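You operate a simulated robot arm through the tools that you are given. There is no shell and no other tool. Be economical: measure what you need, move in short steps, check, and stop when the job is done.

You run a simulated robot arm. Do the job below in one go: nothing can be reset, and whatever is moved stays where it is left.

JOB
Add sand to the mould and ram it with the blue rammer.
Fine: one full yellow scoop from the green bin; ram it firm; put both tools back.
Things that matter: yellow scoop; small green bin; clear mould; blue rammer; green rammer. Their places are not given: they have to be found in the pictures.

It is judged by the outcome, as a careful person would: the job done as asked, and still so three seconds after it is handed in. It fails if anything else is knocked over, pushed out of place, dropped, spilled or broken.

ROBOT AND FRAMES
A 6-joint arm with a two-finger parallel gripper, fixed in place. Base frame: the origin is at the foot of the arm, x ahead of it, y to its left, z up; the work surface is at about z = 0.003. Readings come in m, degrees, newtons and seconds.
With the tool pointing down near the work surface it reaches from about 0.14 to 0.58 m from the base axis. Its first joint turns from -66.0 to 66.0 degrees. Payload 2.1 kg.
Tool frame: the origin (TCP) lies between the finger pads and is the grasp point; the fingertips stand 0.03 m ahead of it; z points along the fingers, y is the line along which they close. Largest opening 0.094 m; finger width 0.028, thickness 0.01; the body of the gripper, 0.05 by 0.096 m, starts 0.055 m behind the TCP.
Orientation is that of the tool frame in the base frame, as a unit quaternion [x, y, z, w]. With the fingers straight down and closing along the base's y, the tool's x points along the base's -x, its y along +y and its z along -z.

CONTROLS
- The arm moves only by the tool send_rows. Its argument "moves" is text: rows parted by semicolons, each of 7 numbers parted by spaces: the shift along the tool's x, y, z in m, then the turn, a rotation vector about the tool's x, y, z in degrees, then the closure in counts, from 0 (fully open) to 255 (shut). In form: x y z rx ry rz jaw; .... A call has 1 to 20 rows; each row is the pose to reach, as a shift and turn from the pose commanded when the call began, along the tool's axes at that moment. Rows are played at 5 a second. More than 0.05 m and 8.6 degrees between two rows, or a gripper value outside its range, and nothing of the call is played. Where a pose cannot be reached the arm comes as near as it can. A force on the tool above 40 N (or 10 N above the force at the start of the call, whichever is more), or a blocked arm, ends the call early, and 0.2 s more pass. Each finger travels about 0.072 m/s and halts on what it meets, pressing with about 32 N; the grip force reading is that of the motor and also rises with nothing between the fingers. The clock runs only during rows and for 0.2 s after the last one: add rows that repeat a pose to give the fingers time. The reply holds the time, the measured pose of the TCP, the force on the tool along the base axes, the opening and the grip force, in the units named above and with some noise.
- Cameras (640 x 400 px; columns grow to the right, rows downward): "scene" is fixed at [0.0447, -0.3653, 0.486]; the picture's right is [0.84, -0.54, 0.00], its down [-0.30, -0.47, -0.83] and it looks along [0.45, 0.70, -0.56] (base axes); focal length 230 px, centre (320, 200). "wrist" rides on the gripper at [-0.037, 0, -0.058] in the tool frame; the picture's right is [0.00, -1.00, 0.00], its down [0.97, 0.00, -0.24] and it looks along [0.24, 0.00, 0.97] (tool axes); focal length 218 px, centre (320, 200).
- snapshot(camera): a new picture of that camera. The clock stands still meanwhile.
- point_at(camera, pixels): for up to 12 pixels [column, row] of the newest picture of that camera ("zoom" is the newest enlarged one), the place [x, y, z] in the base frame of the surface seen there, good to about 0.002 m. The clock stands still meanwhile.
- inspect(camera, box): a new picture of the part [left, top, right, bottom] of that camera's present view, enlarged. The clock stands still meanwhile.
- job_done(): hands the job in; it is judged then, once.

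Keep the steps short. Do not move on a guess: measure, check each grasp and each placing, and mend mistakes. In all there are 80 turns and 54 pictures (those below and enlarged ones count). Leave the gripper open and the arm clear of the work at the hand-in unless told otherwise, and finish with a single line.

The tools are called after "Request:" by a JSON object that holds its "method" and its "body". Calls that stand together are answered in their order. send_rows: Moves the arm, as the interface text tells. Its arguments: {"type":"object","properties":{"moves":{"type":"string"}},"required":["moves"]} The other tools are called the same way: snapshot (camera) takes a picture; point_at (camera, pixels) gives the place of the surface under pixels of a picture; inspect (camera, box) takes an enlarged picture of a part of a camera's view; job_done () hands the job in.

At the start:

```text
t: 0.0
eef_pos: [0.3065, 0.2069, 0.3856]
tool_rot: [0.0, 1.0, 0.002, 0.001]
wrist_force: [-0.1, -0.2, 0.3]
finger_gap: 0.0942
gripper_force: 0.0
```

scene: 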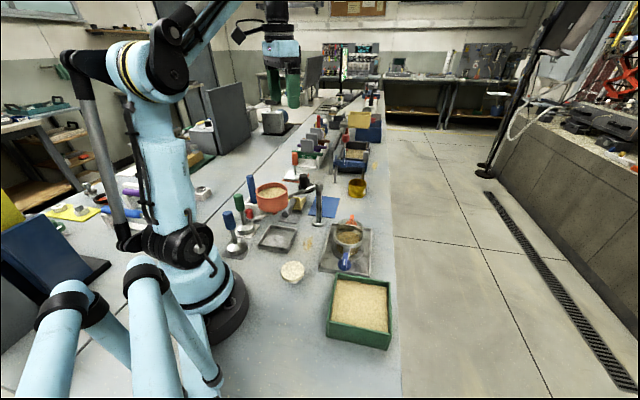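
wrist: 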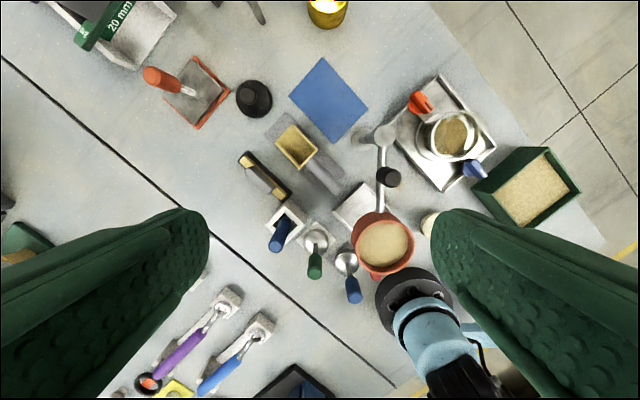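

I see a crowded bench. I will enlarge the middle of the scene view and the wrist view to find the tools.

Request:
{"method": "inspect", "body": {"camera": "scene", "box": [200, 160, 420, 360]}}

Request:
{"method": "inspect", "body": {"camera": "wrist", "box": [220, 60, 500, 310]}}

Request:
{"method": "inspect", "body": {"camera": "scene", "box": [260, 60, 420, 200]}}

```text
2.00 times, centred on (310, 260) of scene
```

zoom: 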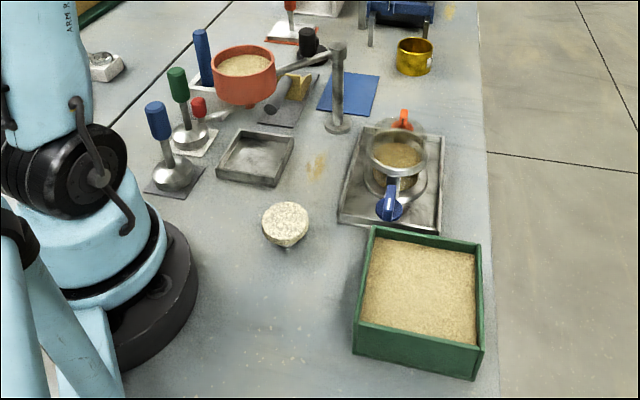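

```text
1.60 times, centred on (360, 185) of wrist
```

zoom: 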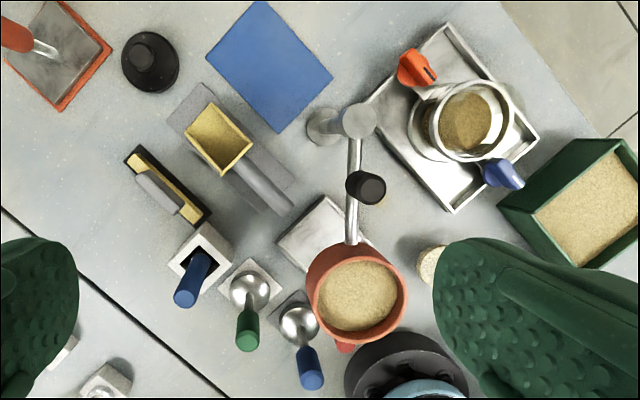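

```text
2.86 times, centred on (340, 130) of scene
```

zoom: 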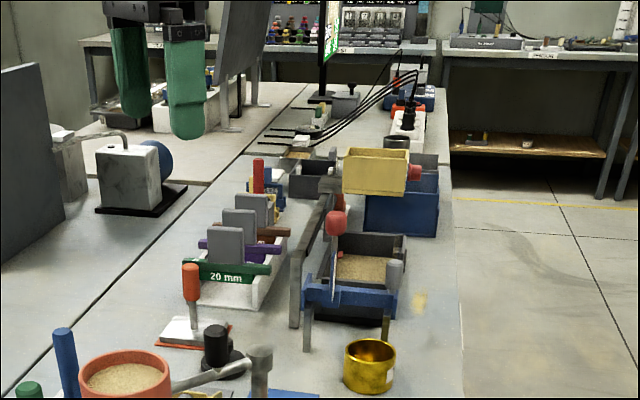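

The scoop (yellow), mould with clamps, green sand bin and two dome-headed rammers are visible. I will measure points on them in fresh enlarged views.

Request:
{"method": "inspect", "body": {"camera": "scene", "box": [310, 200, 410, 360]}}

Request:
{"method": "inspect", "body": {"camera": "scene", "box": [215, 165, 345, 265]}}

Request:
{"method": "point_at", "body": {"camera": "wrist", "pixels": [[298, 145], [279, 126], [315, 152], [303, 168], [296, 146], [335, 182], [345, 192], [451, 134], [420, 103], [474, 170], [535, 192], [315, 237]]}}

Request:
{"method": "point_at", "body": {"camera": "scene", "pixels": [[348, 238], [345, 257], [351, 219], [334, 276], [388, 285], [328, 337], [390, 348], [360, 305], [228, 213], [238, 201], [251, 182], [272, 193]]}}

```text
2.50 times, centred on (360, 280) of scene
```

zoom: 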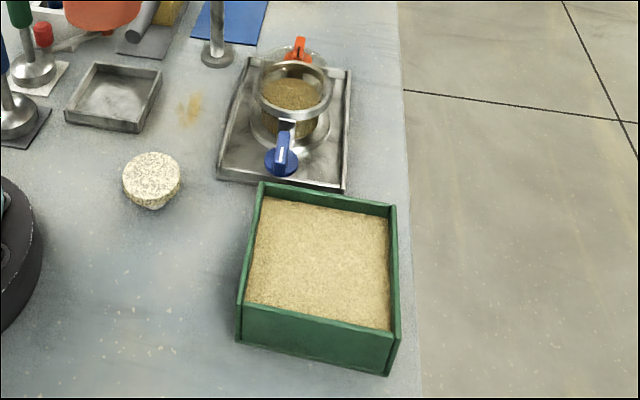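

```text
4.00 times, centred on (280, 215) of scene
```

zoom: 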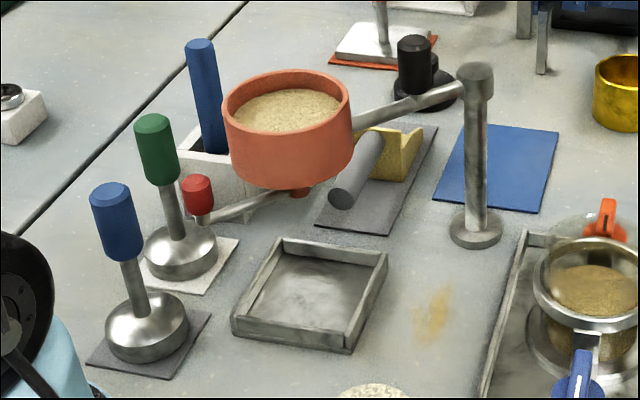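

```text
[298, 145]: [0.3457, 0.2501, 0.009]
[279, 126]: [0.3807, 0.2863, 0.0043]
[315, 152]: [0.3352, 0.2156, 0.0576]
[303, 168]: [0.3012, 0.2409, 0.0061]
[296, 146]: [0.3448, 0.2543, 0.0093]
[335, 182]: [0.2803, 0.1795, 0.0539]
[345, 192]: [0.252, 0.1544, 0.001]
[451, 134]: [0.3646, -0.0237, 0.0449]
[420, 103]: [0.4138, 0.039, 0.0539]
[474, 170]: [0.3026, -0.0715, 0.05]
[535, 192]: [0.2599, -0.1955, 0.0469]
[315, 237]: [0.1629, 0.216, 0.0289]
```

```text
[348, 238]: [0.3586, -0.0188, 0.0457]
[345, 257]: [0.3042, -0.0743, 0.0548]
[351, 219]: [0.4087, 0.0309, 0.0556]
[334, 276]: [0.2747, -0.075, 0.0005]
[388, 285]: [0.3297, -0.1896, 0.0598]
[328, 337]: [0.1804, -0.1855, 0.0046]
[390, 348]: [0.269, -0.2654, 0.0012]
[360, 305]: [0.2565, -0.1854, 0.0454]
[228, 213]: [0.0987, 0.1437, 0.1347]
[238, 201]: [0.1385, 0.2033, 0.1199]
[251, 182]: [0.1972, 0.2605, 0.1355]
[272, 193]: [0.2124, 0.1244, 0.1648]
```

The scoop lies on a grey pad, near the hopper's swing arm. I will enlarge the wrist view there and measure along it.

Request:
{"method": "inspect", "body": {"camera": "wrist", "box": [260, 100, 400, 220]}}

Request:
{"method": "inspect", "body": {"camera": "scene", "box": [285, 185, 330, 230]}}

```text
3.33 times, centred on (330, 160) of wrist
```

zoom: 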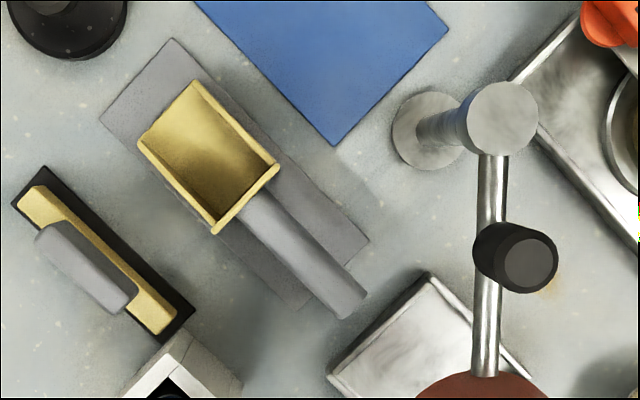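

```text
8.89 times, centred on (308, 208) of scene
```

zoom: 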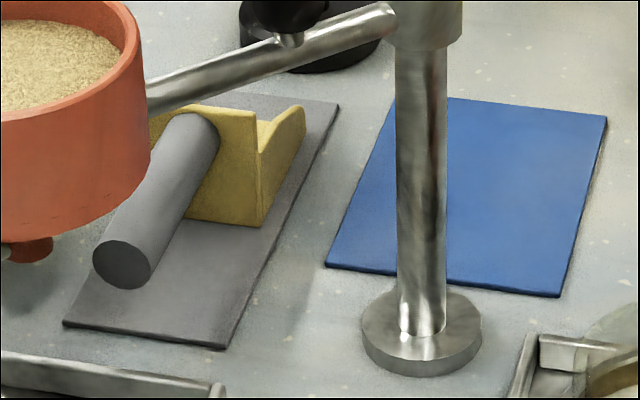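

I measure the scoop's rim corners, floor, handle and also the hopper arm.

Request:
{"method": "point_at", "body": {"camera": "wrist", "pixels": [[311, 163], [318, 171], [324, 177], [331, 184], [337, 190], [299, 168], [316, 150], [292, 126], [277, 142], [382, 155], [388, 178], [382, 242]]}}

Request:
{"method": "point_at", "body": {"camera": "zoom", "pixels": [[120, 265], [160, 200], [190, 135], [250, 150], [300, 110], [70, 322], [225, 345], [335, 105], [200, 85], [430, 10], [80, 225], [100, 262]]}}

```text
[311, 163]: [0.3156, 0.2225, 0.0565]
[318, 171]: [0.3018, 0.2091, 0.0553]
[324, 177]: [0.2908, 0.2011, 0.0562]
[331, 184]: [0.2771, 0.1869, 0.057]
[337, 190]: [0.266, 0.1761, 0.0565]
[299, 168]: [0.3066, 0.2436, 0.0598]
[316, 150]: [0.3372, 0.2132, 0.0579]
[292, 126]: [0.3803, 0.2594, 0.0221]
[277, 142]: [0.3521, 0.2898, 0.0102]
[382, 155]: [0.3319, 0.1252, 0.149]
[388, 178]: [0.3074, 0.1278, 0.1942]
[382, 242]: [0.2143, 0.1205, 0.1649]
```

```text
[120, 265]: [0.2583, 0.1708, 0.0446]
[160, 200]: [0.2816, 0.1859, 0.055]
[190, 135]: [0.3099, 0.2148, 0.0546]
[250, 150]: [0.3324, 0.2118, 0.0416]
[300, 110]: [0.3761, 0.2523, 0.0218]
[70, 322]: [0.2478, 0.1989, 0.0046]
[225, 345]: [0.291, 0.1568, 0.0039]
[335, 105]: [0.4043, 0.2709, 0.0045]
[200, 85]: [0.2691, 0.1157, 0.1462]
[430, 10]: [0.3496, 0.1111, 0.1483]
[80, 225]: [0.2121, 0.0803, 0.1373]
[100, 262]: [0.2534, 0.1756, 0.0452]
```

The scoop handle's axis runs at 45°, its top at z≈0.056. Next I move the empty gripper, high up, over the mould and bin for a closer look.

Request:
{"method": "send_rows", "body": {"moves": "0 -0.045 0 0 0 0 0; 0 -0.09 0 0 0 0 0; 0 -0.135 0 0 0 0 0; 0 -0.18 0 0 0 0 0; 0 -0.225 0 0 0 0 0; 0 -0.26 0.02 0 0 0 0; 0.005 -0.29 0.05 0 0 0 0; 0.005 -0.29 0.07 0 0 0 0"}}

Request:
{"method": "snapshot", "body": {"camera": "wrist"}}

```text
t: 1.8
eef_pos: [0.3, -0.0827, 0.3158]
tool_rot: [0.0, 1.0, 0.001, 0.002]
wrist_force: [-0.7, 0.9, 0.0]
finger_gap: 0.094
gripper_force: 0.1
```

```text
44 pictures are left
```

wrist: 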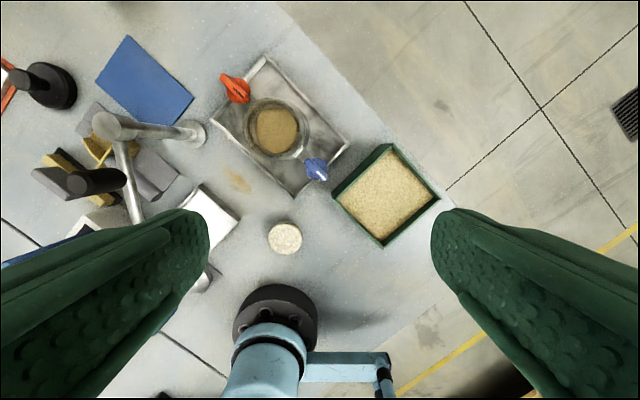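

Now a close view of mould and bin, to measure them.

Request:
{"method": "inspect", "body": {"camera": "wrist", "box": [200, 50, 440, 250]}}

Request:
{"method": "point_at", "body": {"camera": "wrist", "pixels": [[385, 146], [336, 195], [437, 199], [385, 244], [386, 190], [277, 130], [277, 100], [248, 128], [307, 127], [277, 154], [285, 239], [265, 60]]}}

Request:
{"method": "inspect", "body": {"camera": "scene", "box": [315, 205, 385, 275]}}

```text
2.00 times, centred on (320, 150) of wrist
```

zoom: 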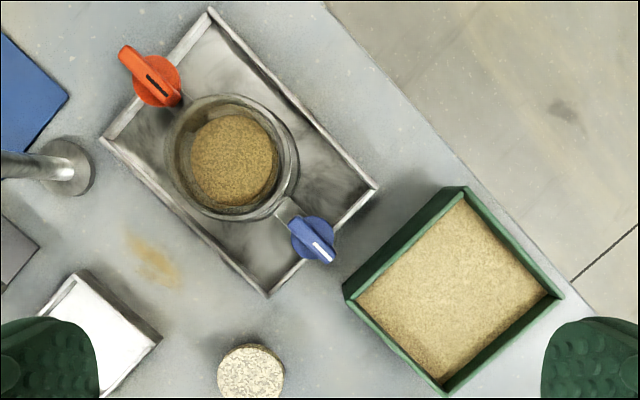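

```text
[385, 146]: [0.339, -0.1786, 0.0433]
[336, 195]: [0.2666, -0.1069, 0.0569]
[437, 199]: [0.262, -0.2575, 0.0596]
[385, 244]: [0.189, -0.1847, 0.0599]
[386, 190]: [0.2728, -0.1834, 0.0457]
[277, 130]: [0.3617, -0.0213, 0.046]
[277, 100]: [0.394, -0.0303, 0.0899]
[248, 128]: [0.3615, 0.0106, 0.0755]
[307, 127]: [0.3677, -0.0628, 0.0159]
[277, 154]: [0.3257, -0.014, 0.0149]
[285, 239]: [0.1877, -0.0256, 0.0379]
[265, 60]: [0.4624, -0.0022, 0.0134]
```

```text
5.71 times, centred on (350, 240) of scene
```

zoom: 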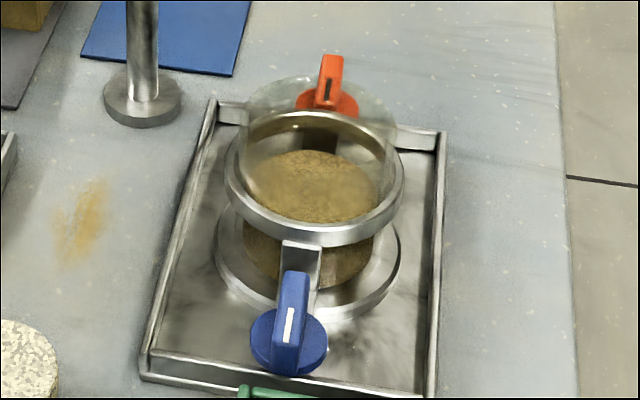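

The mould is an open clear cylinder: centre ≈ (0.361, −0.020), rim z≈0.09, sand z≈0.046. The bin centre is ≈ (0.265, −0.182), its sand 0.046 and rim 0.06. Before lifting anything I test in free air whether the wrist can pitch 64° nose-down with the nose outward.

Request:
{"method": "send_rows", "body": {"moves": "0 0 0 0 8 0 0; 0 0 0 0 16 0 0; 0 0 0 0 24 0 0; 0 0 0 0 32 0 0; 0 0 0 0 40 0 0; 0 0 0 0 48 0 0; 0 0 0 0 56 0 0; 0 0 0 0 64 0 0; 0 0 0 0 64 0 0"}}

```text
t: 3.8
eef_pos: [0.3004, -0.0871, 0.3163]
tool_rot: [-0.001, 0.975, -0.003, -0.224]
wrist_force: [-0.1, -0.4, -0.5]
finger_gap: 0.0939
gripper_force: 0.0
out of reach, approached as far as the arm can: row 4, 5, 6, 7, 8, 9
```

The wrist only reaches about 26° that way. I send a no-motion row to see which pose counts as commanded.

Request:
{"method": "send_rows", "body": {"moves": "0 0 0 0 -4 0 0"}}

```text
t: 4.2
eef_pos: [0.3021, -0.0867, 0.3158]
tool_rot: [-0.001, 0.982, -0.003, -0.19]
wrist_force: [-0.2, 0.4, -0.2]
finger_gap: 0.0941
gripper_force: 0.2
```

Commanded pose is the reached one. I level the tool, then yaw −90° (nose to +y) in free air.

Request:
{"method": "send_rows", "body": {"moves": "0 0 0 0 -8 0 0; 0 0 0 0 -16 0 0; 0 0 0 0 -22.3 0 0"}}

Request:
{"method": "send_rows", "body": {"moves": "0 0 0 0 0 -8.5 0; 0 0 0 0 0 -17 0; 0 0 0 0 0 -25.5 0; 0 0 0 0 0 -34 0; 0 0 0 0 0 -42.5 0; 0 0 0 0 0 -51 0; 0 0 0 0 0 -59.5 0; 0 0 0 0 0 -68 0; 0 0 0 0 0 -76.5 0; 0 0 0 0 0 -85 0; 0 0 0 0 0 -90 0"}}

Request:
{"method": "send_rows", "body": {"moves": "0 0 0 0 8 0 0; 0 0 0 0 16 0 0; 0 0 0 0 24 0 0; 0 0 0 0 32 0 0; 0 0 0 0 40 0 0; 0 0 0 0 48 0 0; 0 0 0 0 56 0 0; 0 0 0 0 64 0 0; 0 0 0 0 72 0 0; 0 0 0 0 72 0 0"}}

```text
t: 5.0
eef_pos: [0.2999, -0.0882, 0.3159]
tool_rot: [-0.001, 1.0, -0.003, 0.005]
wrist_force: [0.8, 0.2, 0.1]
finger_gap: 0.0941
gripper_force: 0.1
```

```text
t: 7.4
eef_pos: [0.3001, -0.0879, 0.3148]
tool_rot: [0.709, -0.705, 0.004, -0.001]
wrist_force: [-0.6, -0.2, -0.5]
finger_gap: 0.0939
gripper_force: 0.1
```

```text
t: 9.6
eef_pos: [0.3013, -0.0878, 0.3155]
tool_rot: [-0.57, 0.571, -0.42, -0.415]
wrist_force: [0.3, 1.3, -1.0]
finger_gap: 0.0939
gripper_force: 0.1
```

Nose toward +y, a 72° pitch works, so I will pour that way. I level the tool, then travel to above the scoop with the nose at 45°, jaws part-open.

Request:
{"method": "send_rows", "body": {"moves": "0 0 0 0 -8 0 0; 0 0 0 0 -16 0 0; 0 0 0 0 -24 0 0; 0 0 0 0 -32 0 0; 0 0 0 0 -40 0 0; 0 0 0 0 -48 0 0; 0 0 0 0 -56 0 0; 0 0 0 0 -64 0 0; 0 0 0 0 -72 0 0; 0 0 0 0 -72 0 0"}}

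Request:
{"method": "send_rows", "body": {"moves": "-0.043 0 0 0 0 6.43 100; -0.086 0 0 0 0 12.86 100; -0.129 0 0 0 0 19.3 100; -0.172 0 0 0 0 25.7 100; -0.215 0 0 0 0 32.1 100; -0.258 -0.003 0 0 0 38.6 100; -0.3 -0.005 0 0 0 45 100; -0.3 -0.005 0.04 0 0 45 100; -0.3 -0.005 0.06 0 0 45 100; -0.3 -0.005 0.06 0 0 45 100"}}

Request:
{"method": "snapshot", "body": {"camera": "wrist"}}

```text
t: 11.8
eef_pos: [0.3006, -0.0868, 0.3164]
tool_rot: [0.708, -0.706, 0.003, -0.001]
wrist_force: [0.7, 0.0, 0.3]
finger_gap: 0.0939
gripper_force: 0.0
```

```text
t: 14.0
eef_pos: [0.3038, 0.2117, 0.2543]
tool_rot: [-0.384, 0.924, -0.004, 0.003]
wrist_force: [0.7, 0.7, 0.0]
finger_gap: 0.0575
gripper_force: 0.0
```

```text
41 pictures are left
```

wrist: 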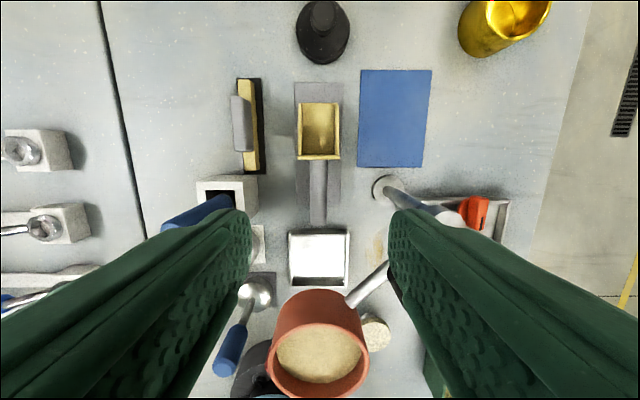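

The scoop is aligned with the tool. I measure handle and bowl again from here.

Request:
{"method": "point_at", "body": {"camera": "wrist", "pixels": [[318, 166], [318, 190], [318, 215], [313, 190], [324, 190], [298, 157], [339, 157], [319, 106], [319, 125], [303, 106], [336, 106], [319, 226]]}}

Request:
{"method": "inspect", "body": {"camera": "wrist", "box": [270, 70, 370, 240]}}

```text
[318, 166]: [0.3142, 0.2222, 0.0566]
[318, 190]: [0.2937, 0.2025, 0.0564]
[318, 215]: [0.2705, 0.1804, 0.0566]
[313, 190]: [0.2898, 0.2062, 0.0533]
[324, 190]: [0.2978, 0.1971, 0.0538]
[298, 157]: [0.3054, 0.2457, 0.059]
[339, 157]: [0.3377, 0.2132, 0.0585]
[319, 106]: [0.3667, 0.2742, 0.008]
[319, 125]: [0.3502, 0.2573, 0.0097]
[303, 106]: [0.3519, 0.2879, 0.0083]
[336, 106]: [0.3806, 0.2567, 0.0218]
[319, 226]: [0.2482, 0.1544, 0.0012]
```

```text
2.35 times, centred on (320, 155) of wrist
```

zoom: 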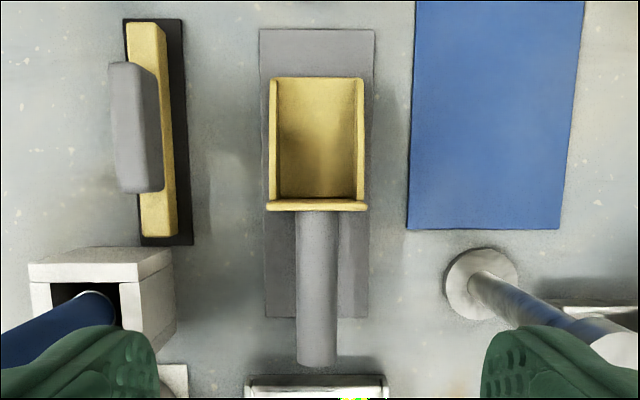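

The handle axis matches; its centre is z≈0.046. I descend straight onto the handle with the jaws part-open, grasping about 2 cm behind the bowl's back wall.

Request:
{"method": "send_rows", "body": {"moves": "-0.002 0 0.04 0 0 0 100; -0.002 0 0.08 0 0 0 100; -0.002 0 0.12 0 0 0 100; -0.002 0 0.155 0 0 0 100; -0.002 0 0.18 0 0 0 100; -0.002 0 0.2 0 0 0 100; -0.002 0 0.208 0 0 0 100; -0.002 0 0.208 0 0 0 100"}}

Request:
{"method": "snapshot", "body": {"camera": "wrist"}}

Request:
{"method": "inspect", "body": {"camera": "scene", "box": [240, 120, 380, 240]}}

```text
t: 15.8
eef_pos: [0.3075, 0.2121, 0.0461]
tool_rot: [-0.385, 0.923, -0.004, 0.002]
wrist_force: [-0.3, -0.9, 0.7]
finger_gap: 0.0572
gripper_force: 0.0
```

```text
39 pictures are left
```

wrist: 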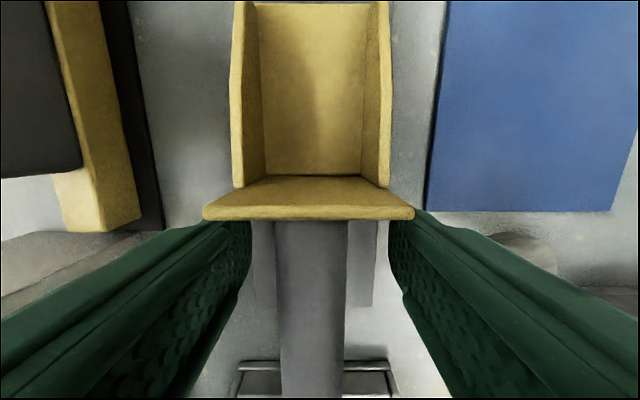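

```text
3.33 times, centred on (310, 180) of scene
```

zoom: 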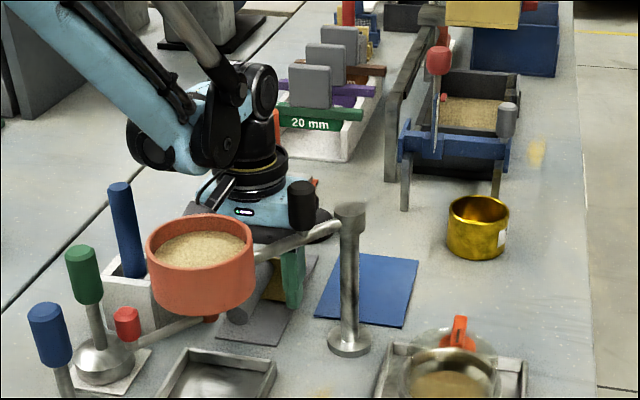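

The handle is about 2.5 mm to the +y side of the jaw centre; I shift and close on it.

Request:
{"method": "send_rows", "body": {"moves": "0 0.0025 0 0 0 0 100; 0 0.0025 0 0 0 0 130; 0 0.0025 0 0 0 0 160; 0 0.0025 0 0 0 0 190; 0 0.0025 0 0 0 0 210; 0 0.0025 0 0 0 0 230; 0 0.0025 0 0 0 0 255; 0 0.0025 0 0 0 0 255; 0 0.0025 0 0 0 0 255"}}

```text
t: 17.8
eef_pos: [0.3059, 0.215, 0.0466]
tool_rot: [-0.385, 0.923, -0.004, 0.003]
wrist_force: [-0.1, -0.6, 0.9]
finger_gap: 0.0257
gripper_force: 32.0
```

Gripped: gap 0.0257, force 32 N. I lift slowly and check the scoop.

Request:
{"method": "send_rows", "body": {"moves": "0 0 -0.005 0 0 0 255; 0 0 -0.015 0 0 0 255; 0 0 -0.04 0 0 0 255; 0 0 -0.08 0 0 0 255; 0 0 -0.12 0 0 0 255; 0 0 -0.16 0 0 0 255; 0 0 -0.2 0 0 0 255; 0 0 -0.24 0 0 0 255; 0 0 -0.24 0 0 0 255"}}

Request:
{"method": "snapshot", "body": {"camera": "wrist"}}

Request:
{"method": "inspect", "body": {"camera": "scene", "box": [240, 60, 380, 240]}}

```text
t: 19.8
eef_pos: [0.303, 0.2149, 0.2877]
tool_rot: [-0.385, 0.923, -0.004, 0.003]
wrist_force: [-0.6, -0.8, -1.4]
finger_gap: 0.0256
gripper_force: 31.8
```

```text
37 pictures are left
```

wrist: 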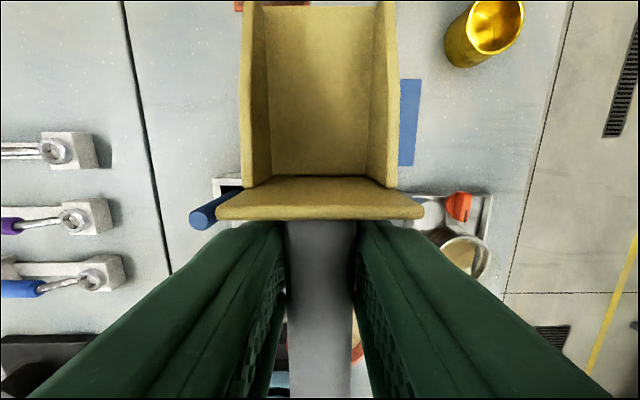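

```text
2.22 times, centred on (310, 150) of scene
```

zoom: 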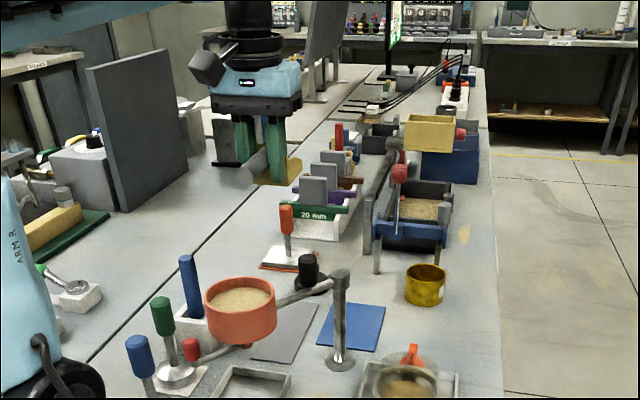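

The scoop is held firmly and level. I measure the held bowl relative to the tool, then travel high to above the bin, keeping the nose at 45°.

Request:
{"method": "point_at", "body": {"camera": "wrist", "pixels": [[320, 10], [320, 60], [320, 150], [225, 212], [415, 212], [320, 180], [248, 20], [250, 120], [390, 20]]}}

Request:
{"method": "send_rows", "body": {"moves": "0.036 -0.025 0 0 0 0 255; 0.072 -0.051 0 0 0 0 255; 0.107 -0.076 0 0 0 0 255; 0.143 -0.102 0 0 0 0 255; 0.179 -0.127 0 0 0 0 255; 0.215 -0.152 0 0 0 0 255; 0.251 -0.178 0 0 0 0 255; 0.286 -0.203 0 0 0 0 255; 0.322 -0.229 0 0 0 0 255; 0.358 -0.254 0 0 0 0 255; 0.358 -0.254 0 0 0 0 255; 0.358 -0.254 0.04 0 0 0 255; 0.358 -0.254 0.04 0 0 0 255"}}

Request:
{"method": "snapshot", "body": {"camera": "wrist"}}

```text
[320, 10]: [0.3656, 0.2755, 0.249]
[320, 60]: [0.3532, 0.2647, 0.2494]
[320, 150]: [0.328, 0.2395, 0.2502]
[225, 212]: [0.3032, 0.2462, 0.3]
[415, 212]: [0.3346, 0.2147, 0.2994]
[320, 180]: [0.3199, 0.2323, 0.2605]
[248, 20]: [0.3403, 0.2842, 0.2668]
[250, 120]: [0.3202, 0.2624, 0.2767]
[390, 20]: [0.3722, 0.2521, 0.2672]
```

```text
t: 22.6
eef_pos: [0.2346, -0.2169, 0.2466]
tool_rot: [-0.384, 0.923, -0.003, 0.003]
wrist_force: [0.3, 0.5, -1.1]
finger_gap: 0.0256
gripper_force: 32.2
```

```text
35 pictures are left
```

wrist: 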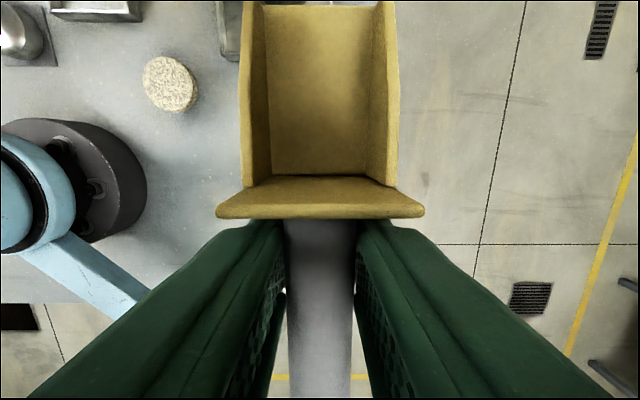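

The bowl floor is 0.038 below the TCP and the nose about 0.088 ahead. I do a dry pitch of 45° in the air above the bin, look, and then return.

Request:
{"method": "send_rows", "body": {"moves": "0.0035 0.0025 0 0 8.5 0 255; 0.0035 0.0025 0 0 17 0 255; 0.0035 0.0025 0 0 25.5 0 255; 0.0035 0.0025 0 0 34 0 255; 0.0035 0.0025 0 0 42.5 0 255; 0.0035 0.0025 0.04 0 45 0 255; 0.0035 0.0025 0.08 0 45 0 255; 0.0035 0.0025 0.08 0 45 0 255"}}

Request:
{"method": "snapshot", "body": {"camera": "scene"}}

Request:
{"method": "snapshot", "body": {"camera": "wrist"}}

```text
t: 24.4
eef_pos: [0.2293, -0.2179, 0.167]
tool_rot: [-0.354, 0.854, -0.15, -0.351]
wrist_force: [0.7, 0.5, -1.3]
finger_gap: 0.0254
gripper_force: 31.9
```

```text
34 pictures are left
```

scene: 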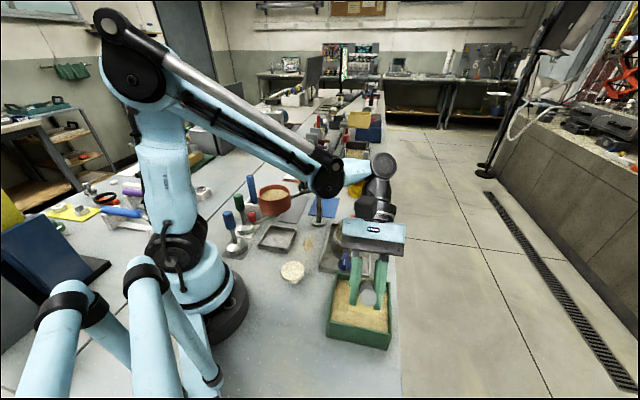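

```text
33 pictures are left
```

wrist: 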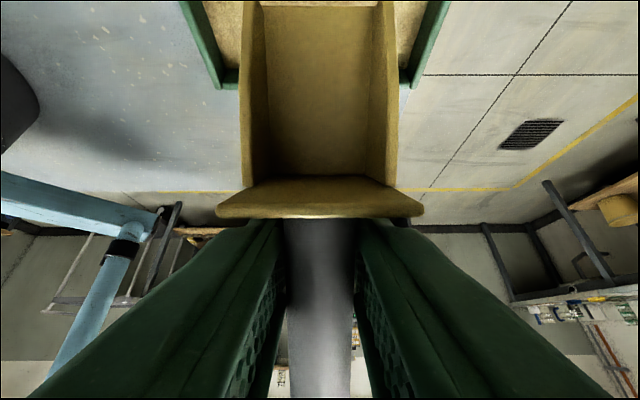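

The nose is inside the bin's footprint and aligned (u≈0.008, z 0.167, pitch 45°). Now the scooping stroke: plunge, push forward, roll level, and hold just above the bin.

Request:
{"method": "send_rows", "body": {"moves": "-0.0156 0 0.0156 0 0 0 255; -0.0297 0 0.0297 0 0 0 255; -0.0438 0 0.0438 0 0 0 255; -0.0464 0 0.0433 0 -2.5 0 255; -0.0491 0 0.0428 0 -5 0 255; -0.0525 0 0.0426 0 -8 0 255; -0.0558 0 0.0425 0 -11 0 255; -0.0588 0 0.0423 0 -14 0 255; -0.0619 0 0.0421 0 -17 0 255; -0.0631 0 0.0408 0 -20 0 255; -0.064 0 0.0399 0 -23 0 255; -0.0607 0 0.0409 0 -27 0 255; -0.0574 0 0.0419 0 -31 0 255; -0.0523 0 0.0424 0 -35 0 255; -0.0474 0 0.0431 0 -39 0 255; -0.0426 0 0.0422 0 -43 0 255; -0.0372 0 0.0406 0 -47 0 255; -0.028 0 0.0314 0 -49 0 255; -0.028 0 0.0314 0 -49 0 255; -0.028 0 0.0314 0 -49 0 255"}}

Request:
{"method": "snapshot", "body": {"camera": "wrist"}}

Request:
{"method": "inspect", "body": {"camera": "scene", "box": [300, 200, 440, 360]}}

```text
t: 25.0
eef_pos: [0.2262, -0.2217, 0.1372]
tool_rot: [-0.349, 0.852, -0.153, -0.359]
wrist_force: [-1.0, -1.1, 1.4]
finger_gap: 0.0254
gripper_force: 31.8
stopped in row 2: the force on the tool passed its limit (the readings are from after the stop); the commanded pose is now the measured one
```

```text
32 pictures are left
```

wrist: 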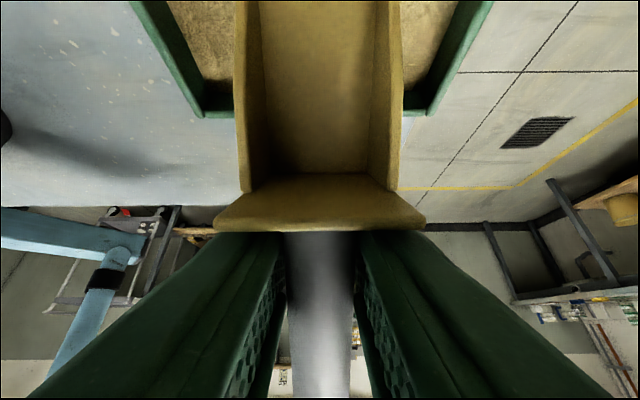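

```text
2.50 times, centred on (370, 280) of scene
```

zoom: 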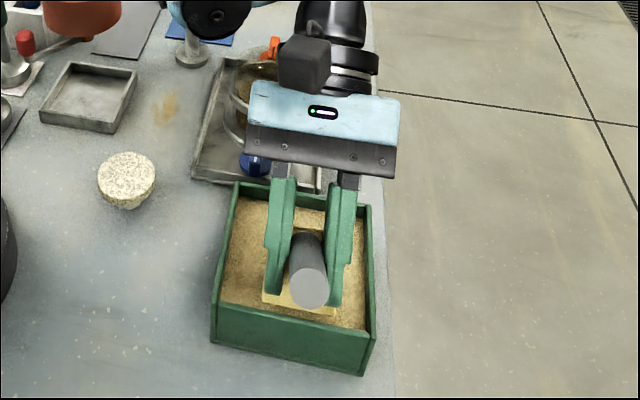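

The stroke stopped at once: force as the nose reached z≈0.046, exactly the sand surface. The sand resists a fast plunge. I raise a few mm and look at the bowl in the grip and the sand.

Request:
{"method": "send_rows", "body": {"moves": "0.007 0 -0.007 0 0 0 255; 0.014 0 -0.014 0 0 0 255; 0.014 0 -0.014 0 0 0 255"}}

Request:
{"method": "snapshot", "body": {"camera": "wrist"}}

Request:
{"method": "inspect", "body": {"camera": "scene", "box": [325, 255, 405, 355]}}

```text
t: 25.8
eef_pos: [0.2276, -0.2193, 0.1558]
tool_rot: [-0.35, 0.851, -0.154, -0.359]
wrist_force: [-0.6, 0.1, -1.2]
finger_gap: 0.0255
gripper_force: 31.9
```

```text
30 pictures are left
```

wrist: 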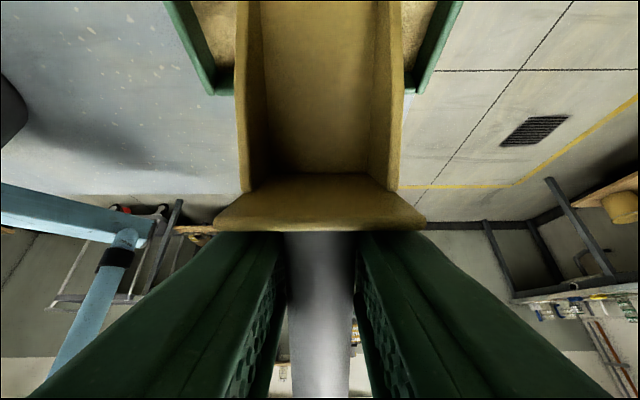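

```text
4.00 times, centred on (365, 305) of scene
```

zoom: 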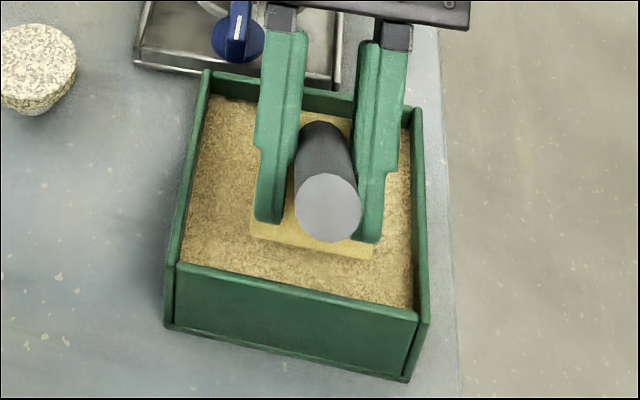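

I measure how far the scoop slipped in the jaws.

Request:
{"method": "point_at", "body": {"camera": "wrist", "pixels": [[320, 10], [320, 100], [320, 165], [225, 222], [415, 222], [320, 215]]}}

```text
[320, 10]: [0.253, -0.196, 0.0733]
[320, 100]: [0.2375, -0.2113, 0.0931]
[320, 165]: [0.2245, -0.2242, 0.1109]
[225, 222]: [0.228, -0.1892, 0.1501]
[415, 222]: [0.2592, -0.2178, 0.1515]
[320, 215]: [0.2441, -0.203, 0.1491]
```

The scoop only rotated about 3° in the grip. I try again slowly, 2 mm per row near the surface, and read the force.

Request:
{"method": "send_rows", "body": {"moves": "-0.0065 0 0.0063 0 0 0 255; -0.0115 0 0.0111 0 0 0 255; -0.013 0 0.0125 0 0 0 255; -0.0144 0 0.0139 0 0 0 255; -0.0158 0 0.0153 0 0 0 255; -0.0173 0 0.0167 0 0 0 255; -0.0187 0 0.0181 0 0 0 255; -0.0202 0 0.0195 0 0 0 255"}}

```text
t: 27.1
eef_pos: [0.2263, -0.2211, 0.1356]
tool_rot: [-0.347, 0.851, -0.155, -0.363]
wrist_force: [0.5, -1.1, 5.9]
finger_gap: 0.0255
gripper_force: 32.1
stopped in row 6: the force on the tool passed its limit (the readings are from after the stop); the commanded pose is now the measured one
```

Again stopped, about 1.6 mm deeper. I look at nose and sand in place.

Request:
{"method": "snapshot", "body": {"camera": "wrist"}}

Request:
{"method": "inspect", "body": {"camera": "wrist", "box": [180, 0, 460, 120]}}

Request:
{"method": "point_at", "body": {"camera": "wrist", "pixels": [[200, 20], [215, 60], [425, 60], [440, 20], [320, 5], [320, 60], [320, 165], [225, 225], [415, 225], [180, 90]]}}

```text
28 pictures are left
```

wrist: 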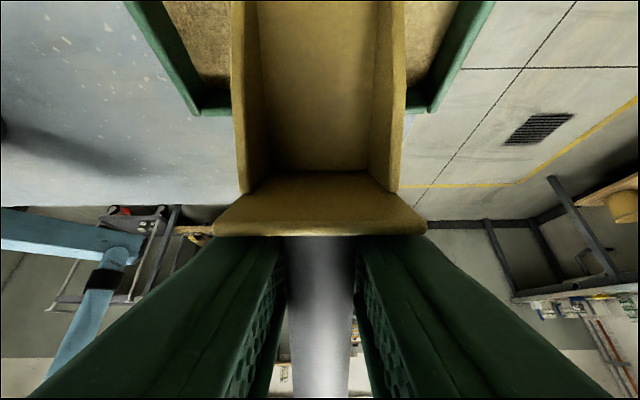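

```text
2.29 times, centred on (320, 60) of wrist
```

zoom: 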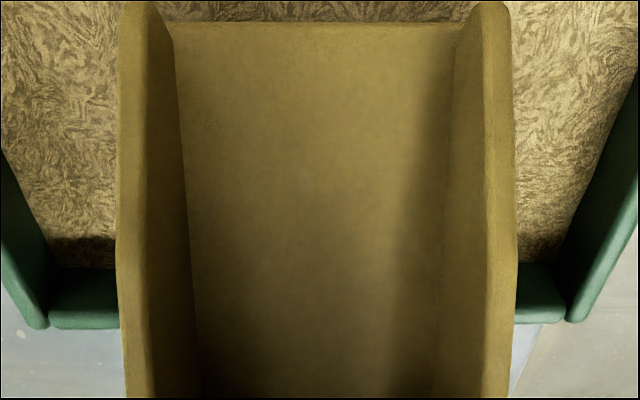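

```text
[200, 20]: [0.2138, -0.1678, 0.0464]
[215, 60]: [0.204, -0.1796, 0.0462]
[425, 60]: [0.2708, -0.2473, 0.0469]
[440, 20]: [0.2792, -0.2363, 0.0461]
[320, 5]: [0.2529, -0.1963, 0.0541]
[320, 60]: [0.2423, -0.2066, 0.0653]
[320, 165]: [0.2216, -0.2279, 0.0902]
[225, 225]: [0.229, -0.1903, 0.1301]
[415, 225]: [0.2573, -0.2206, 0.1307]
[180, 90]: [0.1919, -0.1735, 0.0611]
```

The lip rests on the sand at z≈0.047 with no mark, and the scoop has turned about 7° in the grip. I try entering along the blade's own direction (forward-down) instead, in slow 4 mm steps.

Request:
{"method": "send_rows", "body": {"moves": "0.0022 0 -0.0021 0 0 0 255; -0.0018 0 -0.0026 0 0 0 255; -0.0057 0 -0.0031 0 0 0 255; -0.0097 0 -0.0037 0 0 0 255; -0.0137 0 -0.0042 0 0 0 255; -0.0176 0 -0.0047 0 0 0 255"}}

Request:
{"method": "inspect", "body": {"camera": "wrist", "box": [180, 0, 460, 240]}}

```text
t: 28.1
eef_pos: [0.2303, -0.2173, 0.1358]
tool_rot: [-0.344, 0.849, -0.158, -0.369]
wrist_force: [0.2, -0.4, 7.0]
finger_gap: 0.0253
gripper_force: 32.3
stopped in row 4: the force on the tool passed its limit (the readings are from after the stop); the commanded pose is now the measured one
```

```text
1.67 times, centred on (320, 120) of wrist
```

zoom: 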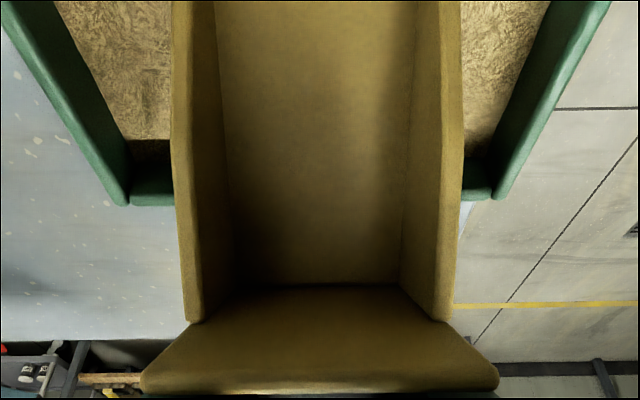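

The sand holds vertically like a firm surface. I try a light drag instead: lip on the sand, forward 4 cm, then roll level and rise, and see whether the bowl picks up sand.

Request:
{"method": "send_rows", "body": {"moves": "-0.0041 0 -0.0044 0 0 0 255; -0.0081 0 -0.0088 0 0 0 255; -0.0122 0 -0.0132 0 0 0 255; -0.0163 0 -0.0176 0 0 0 255; -0.0203 0 -0.0221 0 0 0 255; -0.0244 0 -0.0265 0 0 0 255; -0.0271 0 -0.0294 0 0 0 255; -0.0245 0 -0.0163 0 -8 0 255; -0.0223 0 -0.0038 0 -16 0 255; -0.0196 0 0.0064 0 -24 0 255; -0.0151 0 0.0129 0 -32 0 255; -0.0085 0 0.0155 0 -40 0 255; 0.0067 0 0.0014 0 -42 0 255; 0.0067 0 0.0014 0 -42 0 255"}}

Request:
{"method": "snapshot", "body": {"camera": "wrist"}}

Request:
{"method": "inspect", "body": {"camera": "scene", "box": [300, 200, 440, 360]}}

```text
t: 31.1
eef_pos: [0.2273, -0.2235, 0.1402]
tool_rot: [-0.377, 0.925, -0.023, -0.039]
wrist_force: [0.1, 0.4, -0.8]
finger_gap: 0.0253
gripper_force: 31.9
```

```text
25 pictures are left
```

wrist: 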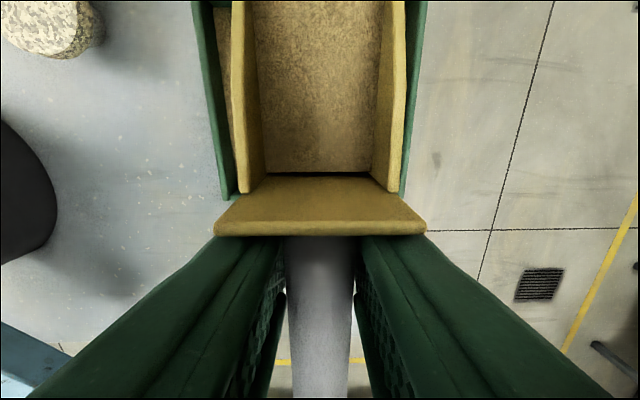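

```text
2.50 times, centred on (370, 280) of scene
```

zoom: 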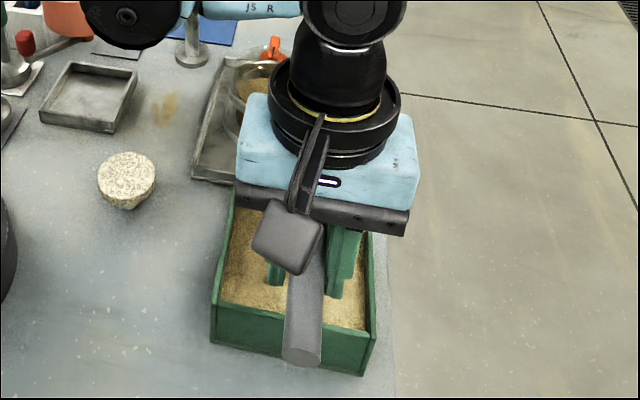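

The bowl now shows sand. I check how full it is by measuring the sand surface against the rim.

Request:
{"method": "point_at", "body": {"camera": "wrist", "pixels": [[320, 5], [320, 60], [320, 120], [320, 165], [225, 222], [415, 222], [320, 215], [243, 40], [243, 120], [398, 40], [398, 120]]}}

Request:
{"method": "inspect", "body": {"camera": "wrist", "box": [190, 0, 450, 240]}}

```text
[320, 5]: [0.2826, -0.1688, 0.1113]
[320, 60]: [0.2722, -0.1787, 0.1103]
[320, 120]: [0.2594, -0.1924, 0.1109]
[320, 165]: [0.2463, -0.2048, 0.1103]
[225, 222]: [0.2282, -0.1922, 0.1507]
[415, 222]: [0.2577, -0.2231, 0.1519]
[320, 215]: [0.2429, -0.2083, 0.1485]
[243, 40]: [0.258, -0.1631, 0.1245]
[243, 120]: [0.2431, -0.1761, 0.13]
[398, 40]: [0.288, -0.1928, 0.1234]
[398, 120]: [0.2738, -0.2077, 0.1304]
```

```text
1.67 times, centred on (320, 120) of wrist
```

zoom: 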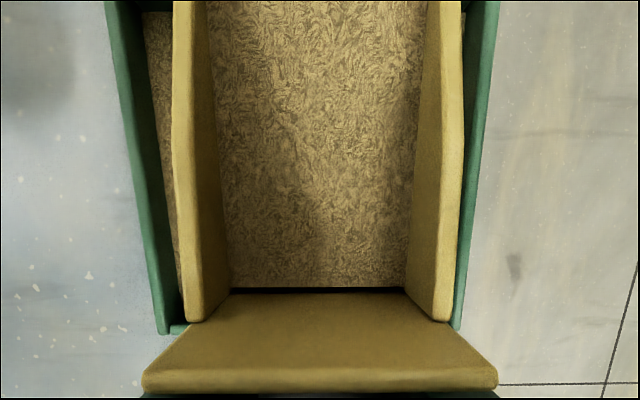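

The sand layer is ≈1 cm deep, with the side walls rising to about 1.7 cm at the front. It may not be full, so I repeat the drag with a shallower pitch and longer stroke and compare.

Request:
{"method": "send_rows", "body": {"moves": "0.0126 0 0.0012 0 8 0 255; 0.0226 0 0.0021 0 16 0 255; 0.0296 0 0.0027 0 24 0 255; 0.0289 0 0.0109 0 28 0 255; 0.0283 0 0.0168 0 28 0 255; 0.028 0 0.02 0 28 0 255; 0.02 0 0.0193 0 28 0 255; 0.0121 0 0.0186 0 28 0 255; 0.0041 0 0.0178 0 28 0 255; -0.0039 0 0.0171 0 28 0 255; -0.0118 0 0.0164 0 28 0 255; -0.0198 0 0.0157 0 28 0 255; -0.0288 0 0.0149 0 28 0 255; -0.0196 0 0.0235 0 20 0 255; -0.0118 0 0.0303 0 12 0 255; -0.0049 0 0.0314 0 4 0 255; -0.0009 0 0.0182 0 0 0 255; 0 0 0 0 0 0 255; 0 0 0 0 0 0 255"}}

Request:
{"method": "snapshot", "body": {"camera": "wrist"}}

Request:
{"method": "point_at", "body": {"camera": "wrist", "pixels": [[320, 5], [320, 60], [320, 120], [320, 165], [225, 222], [415, 222], [320, 215], [243, 40], [243, 120], [398, 40], [398, 120]]}}

```text
t: 35.0
eef_pos: [0.2265, -0.2211, 0.14]
tool_rot: [-0.378, 0.925, -0.023, -0.039]
wrist_force: [-0.2, 0.7, -1.6]
finger_gap: 0.0254
gripper_force: 32.0
```

```text
22 pictures are left
```

wrist: 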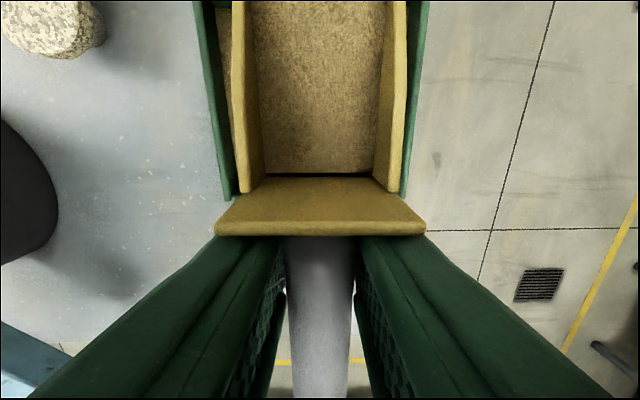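

```text
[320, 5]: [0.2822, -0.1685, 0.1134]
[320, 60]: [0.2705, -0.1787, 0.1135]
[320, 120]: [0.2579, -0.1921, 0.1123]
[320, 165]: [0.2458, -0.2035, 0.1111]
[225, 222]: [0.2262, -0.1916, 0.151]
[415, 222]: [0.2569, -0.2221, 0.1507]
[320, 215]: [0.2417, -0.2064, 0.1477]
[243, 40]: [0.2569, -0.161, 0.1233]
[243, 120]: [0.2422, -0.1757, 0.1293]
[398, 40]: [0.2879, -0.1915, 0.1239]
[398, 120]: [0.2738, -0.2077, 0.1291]
```

The level is about the same (~1 cm, perhaps +1 mm). To make sure it is saturated and not partial, I do one more pass pressed 2 mm lower.

Request:
{"method": "send_rows", "body": {"moves": "0.0126 0 0.0012 0 8 0 255; 0.0226 0 0.0021 0 16 0 255; 0.0296 0 0.0027 0 24 0 255; 0.0289 0 0.0109 0 28 0 255; 0.0283 0 0.0168 0 28 0 255; 0.028 0 0.021 0 28 0 255; 0.02 0 0.0213 0 28 0 255; 0.0121 0 0.0206 0 28 0 255; 0.0041 0 0.0198 0 28 0 255; -0.0039 0 0.0191 0 28 0 255; -0.0118 0 0.0184 0 28 0 255; -0.0198 0 0.0177 0 28 0 255; -0.0288 0 0.0169 0 28 0 255; -0.0196 0 0.0245 0 20 0 255; -0.0118 0 0.0303 0 12 0 255; -0.0049 0 0.0314 0 4 0 255; -0.0009 0 0.0182 0 0 0 255; 0 0 0 0 0 0 255; 0 0 0 0 0 0 255"}}

Request:
{"method": "snapshot", "body": {"camera": "wrist"}}

Request:
{"method": "point_at", "body": {"camera": "wrist", "pixels": [[320, 5], [320, 60], [320, 120], [320, 165], [225, 222], [415, 222], [320, 215], [243, 40], [243, 120], [398, 40], [398, 120]]}}

```text
t: 39.0
eef_pos: [0.2268, -0.2222, 0.1389]
tool_rot: [-0.377, 0.925, -0.023, -0.039]
wrist_force: [-0.9, -0.3, -1.1]
finger_gap: 0.0256
gripper_force: 32.0
```

```text
21 pictures are left
```

wrist: 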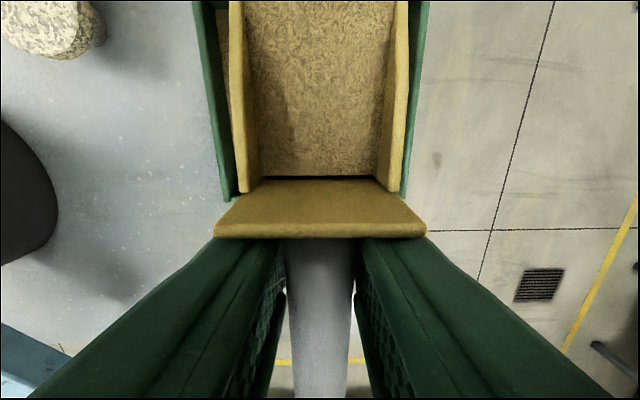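

```text
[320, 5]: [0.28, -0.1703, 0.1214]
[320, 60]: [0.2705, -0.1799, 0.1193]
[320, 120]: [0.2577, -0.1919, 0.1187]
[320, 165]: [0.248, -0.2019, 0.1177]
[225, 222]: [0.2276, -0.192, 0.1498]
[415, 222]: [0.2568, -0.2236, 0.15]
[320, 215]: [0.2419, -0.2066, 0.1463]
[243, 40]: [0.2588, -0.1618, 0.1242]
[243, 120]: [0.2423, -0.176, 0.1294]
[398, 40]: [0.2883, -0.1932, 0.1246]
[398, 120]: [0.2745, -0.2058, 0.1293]
```

The level rose by ~6 mm, so filling is gradual. I do another pass at the same pressing depth.

Request:
{"method": "send_rows", "body": {"moves": "0.0126 0 0.0012 0 8 0 255; 0.0226 0 0.0021 0 16 0 255; 0.0296 0 0.0027 0 24 0 255; 0.0289 0 0.0109 0 28 0 255; 0.0283 0 0.0168 0 28 0 255; 0.028 0 0.021 0 28 0 255; 0.02 0 0.0218 0 28 0 255; 0.0121 0 0.0212 0 28 0 255; 0.0041 0 0.0204 0 28 0 255; -0.0039 0 0.0197 0 28 0 255; -0.0118 0 0.019 0 28 0 255; -0.0198 0 0.0183 0 28 0 255; -0.0288 0 0.0175 0 28 0 255; -0.0196 0 0.0249 0 20 0 255; -0.0118 0 0.0303 0 12 0 255; -0.0049 0 0.0314 0 4 0 255; -0.0009 0 0.0182 0 0 0 255; 0 0 0 0 0 0 255; 0 0 0 0 0 0 255"}}

Request:
{"method": "snapshot", "body": {"camera": "wrist"}}

Request:
{"method": "point_at", "body": {"camera": "wrist", "pixels": [[320, 5], [320, 60], [320, 120], [320, 165], [225, 222], [415, 222], [320, 215], [243, 40], [243, 120], [398, 40], [398, 120]]}}

```text
t: 43.0
eef_pos: [0.2265, -0.2228, 0.1398]
tool_rot: [-0.378, 0.925, -0.024, -0.04]
wrist_force: [-1.2, 0.1, -1.9]
finger_gap: 0.0256
gripper_force: 31.5
```

```text
20 pictures are left
```

wrist: 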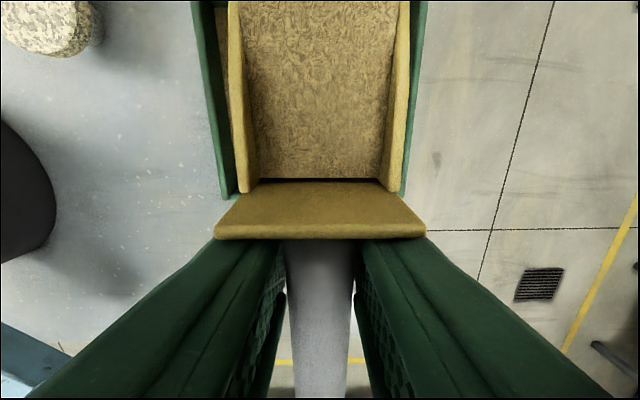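

```text
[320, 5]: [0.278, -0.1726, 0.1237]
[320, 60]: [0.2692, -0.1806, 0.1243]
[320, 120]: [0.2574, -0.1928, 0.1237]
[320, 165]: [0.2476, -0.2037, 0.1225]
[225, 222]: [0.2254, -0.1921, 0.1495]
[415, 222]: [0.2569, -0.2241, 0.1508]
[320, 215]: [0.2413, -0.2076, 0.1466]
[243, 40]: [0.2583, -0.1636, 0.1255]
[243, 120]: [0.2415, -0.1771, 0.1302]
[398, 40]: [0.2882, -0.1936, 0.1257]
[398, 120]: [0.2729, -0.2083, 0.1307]
```

Up another ~5 mm, now nearly flush with the front side walls (0.1235 vs 0.1255). One more pass to see whether it caps.

Request:
{"method": "send_rows", "body": {"moves": "0.0126 0 0.0012 0 8 0 255; 0.0226 0 0.0021 0 16 0 255; 0.0296 0 0.0027 0 24 0 255; 0.0289 0 0.0109 0 28 0 255; 0.0283 0 0.0168 0 28 0 255; 0.028 0 0.021 0 28 0 255; 0.02 0 0.0218 0 28 0 255; 0.0121 0 0.0212 0 28 0 255; 0.0041 0 0.0204 0 28 0 255; -0.0039 0 0.0197 0 28 0 255; -0.0118 0 0.019 0 28 0 255; -0.0198 0 0.0183 0 28 0 255; -0.0288 0 0.0175 0 28 0 255; -0.0196 0 0.0249 0 20 0 255; -0.0118 0 0.0303 0 12 0 255; -0.0049 0 0.0314 0 4 0 255; -0.0009 0 0.0182 0 0 0 255; 0 0 0 0 0 0 255; 0 0 0 0 0 0 255"}}

Request:
{"method": "snapshot", "body": {"camera": "wrist"}}

Request:
{"method": "point_at", "body": {"camera": "wrist", "pixels": [[320, 5], [320, 60], [320, 120], [320, 165], [225, 222], [415, 222], [320, 215], [243, 40], [243, 120], [398, 40], [398, 120]]}}

```text
t: 47.0
eef_pos: [0.2264, -0.2219, 0.14]
tool_rot: [-0.378, 0.925, -0.023, -0.038]
wrist_force: [0.2, 0.7, -1.5]
finger_gap: 0.0255
gripper_force: 32.4
```

```text
19 pictures are left
```

wrist: 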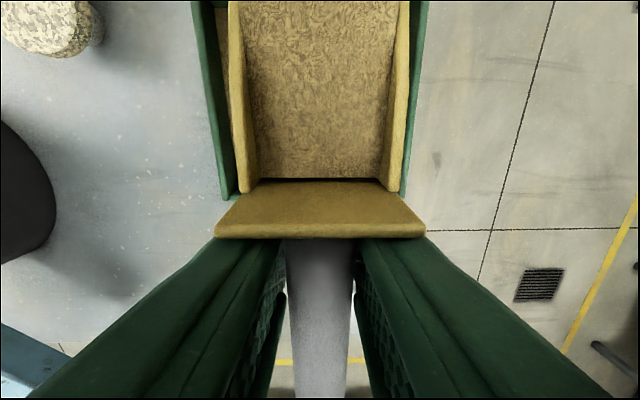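

```text
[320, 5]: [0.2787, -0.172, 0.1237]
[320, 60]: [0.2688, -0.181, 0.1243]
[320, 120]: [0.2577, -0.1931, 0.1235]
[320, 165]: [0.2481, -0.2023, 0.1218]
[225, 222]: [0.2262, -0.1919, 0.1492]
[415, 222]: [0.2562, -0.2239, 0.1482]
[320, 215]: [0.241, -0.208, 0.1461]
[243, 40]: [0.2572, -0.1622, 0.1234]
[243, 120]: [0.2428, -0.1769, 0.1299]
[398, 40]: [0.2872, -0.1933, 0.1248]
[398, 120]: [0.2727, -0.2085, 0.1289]
```

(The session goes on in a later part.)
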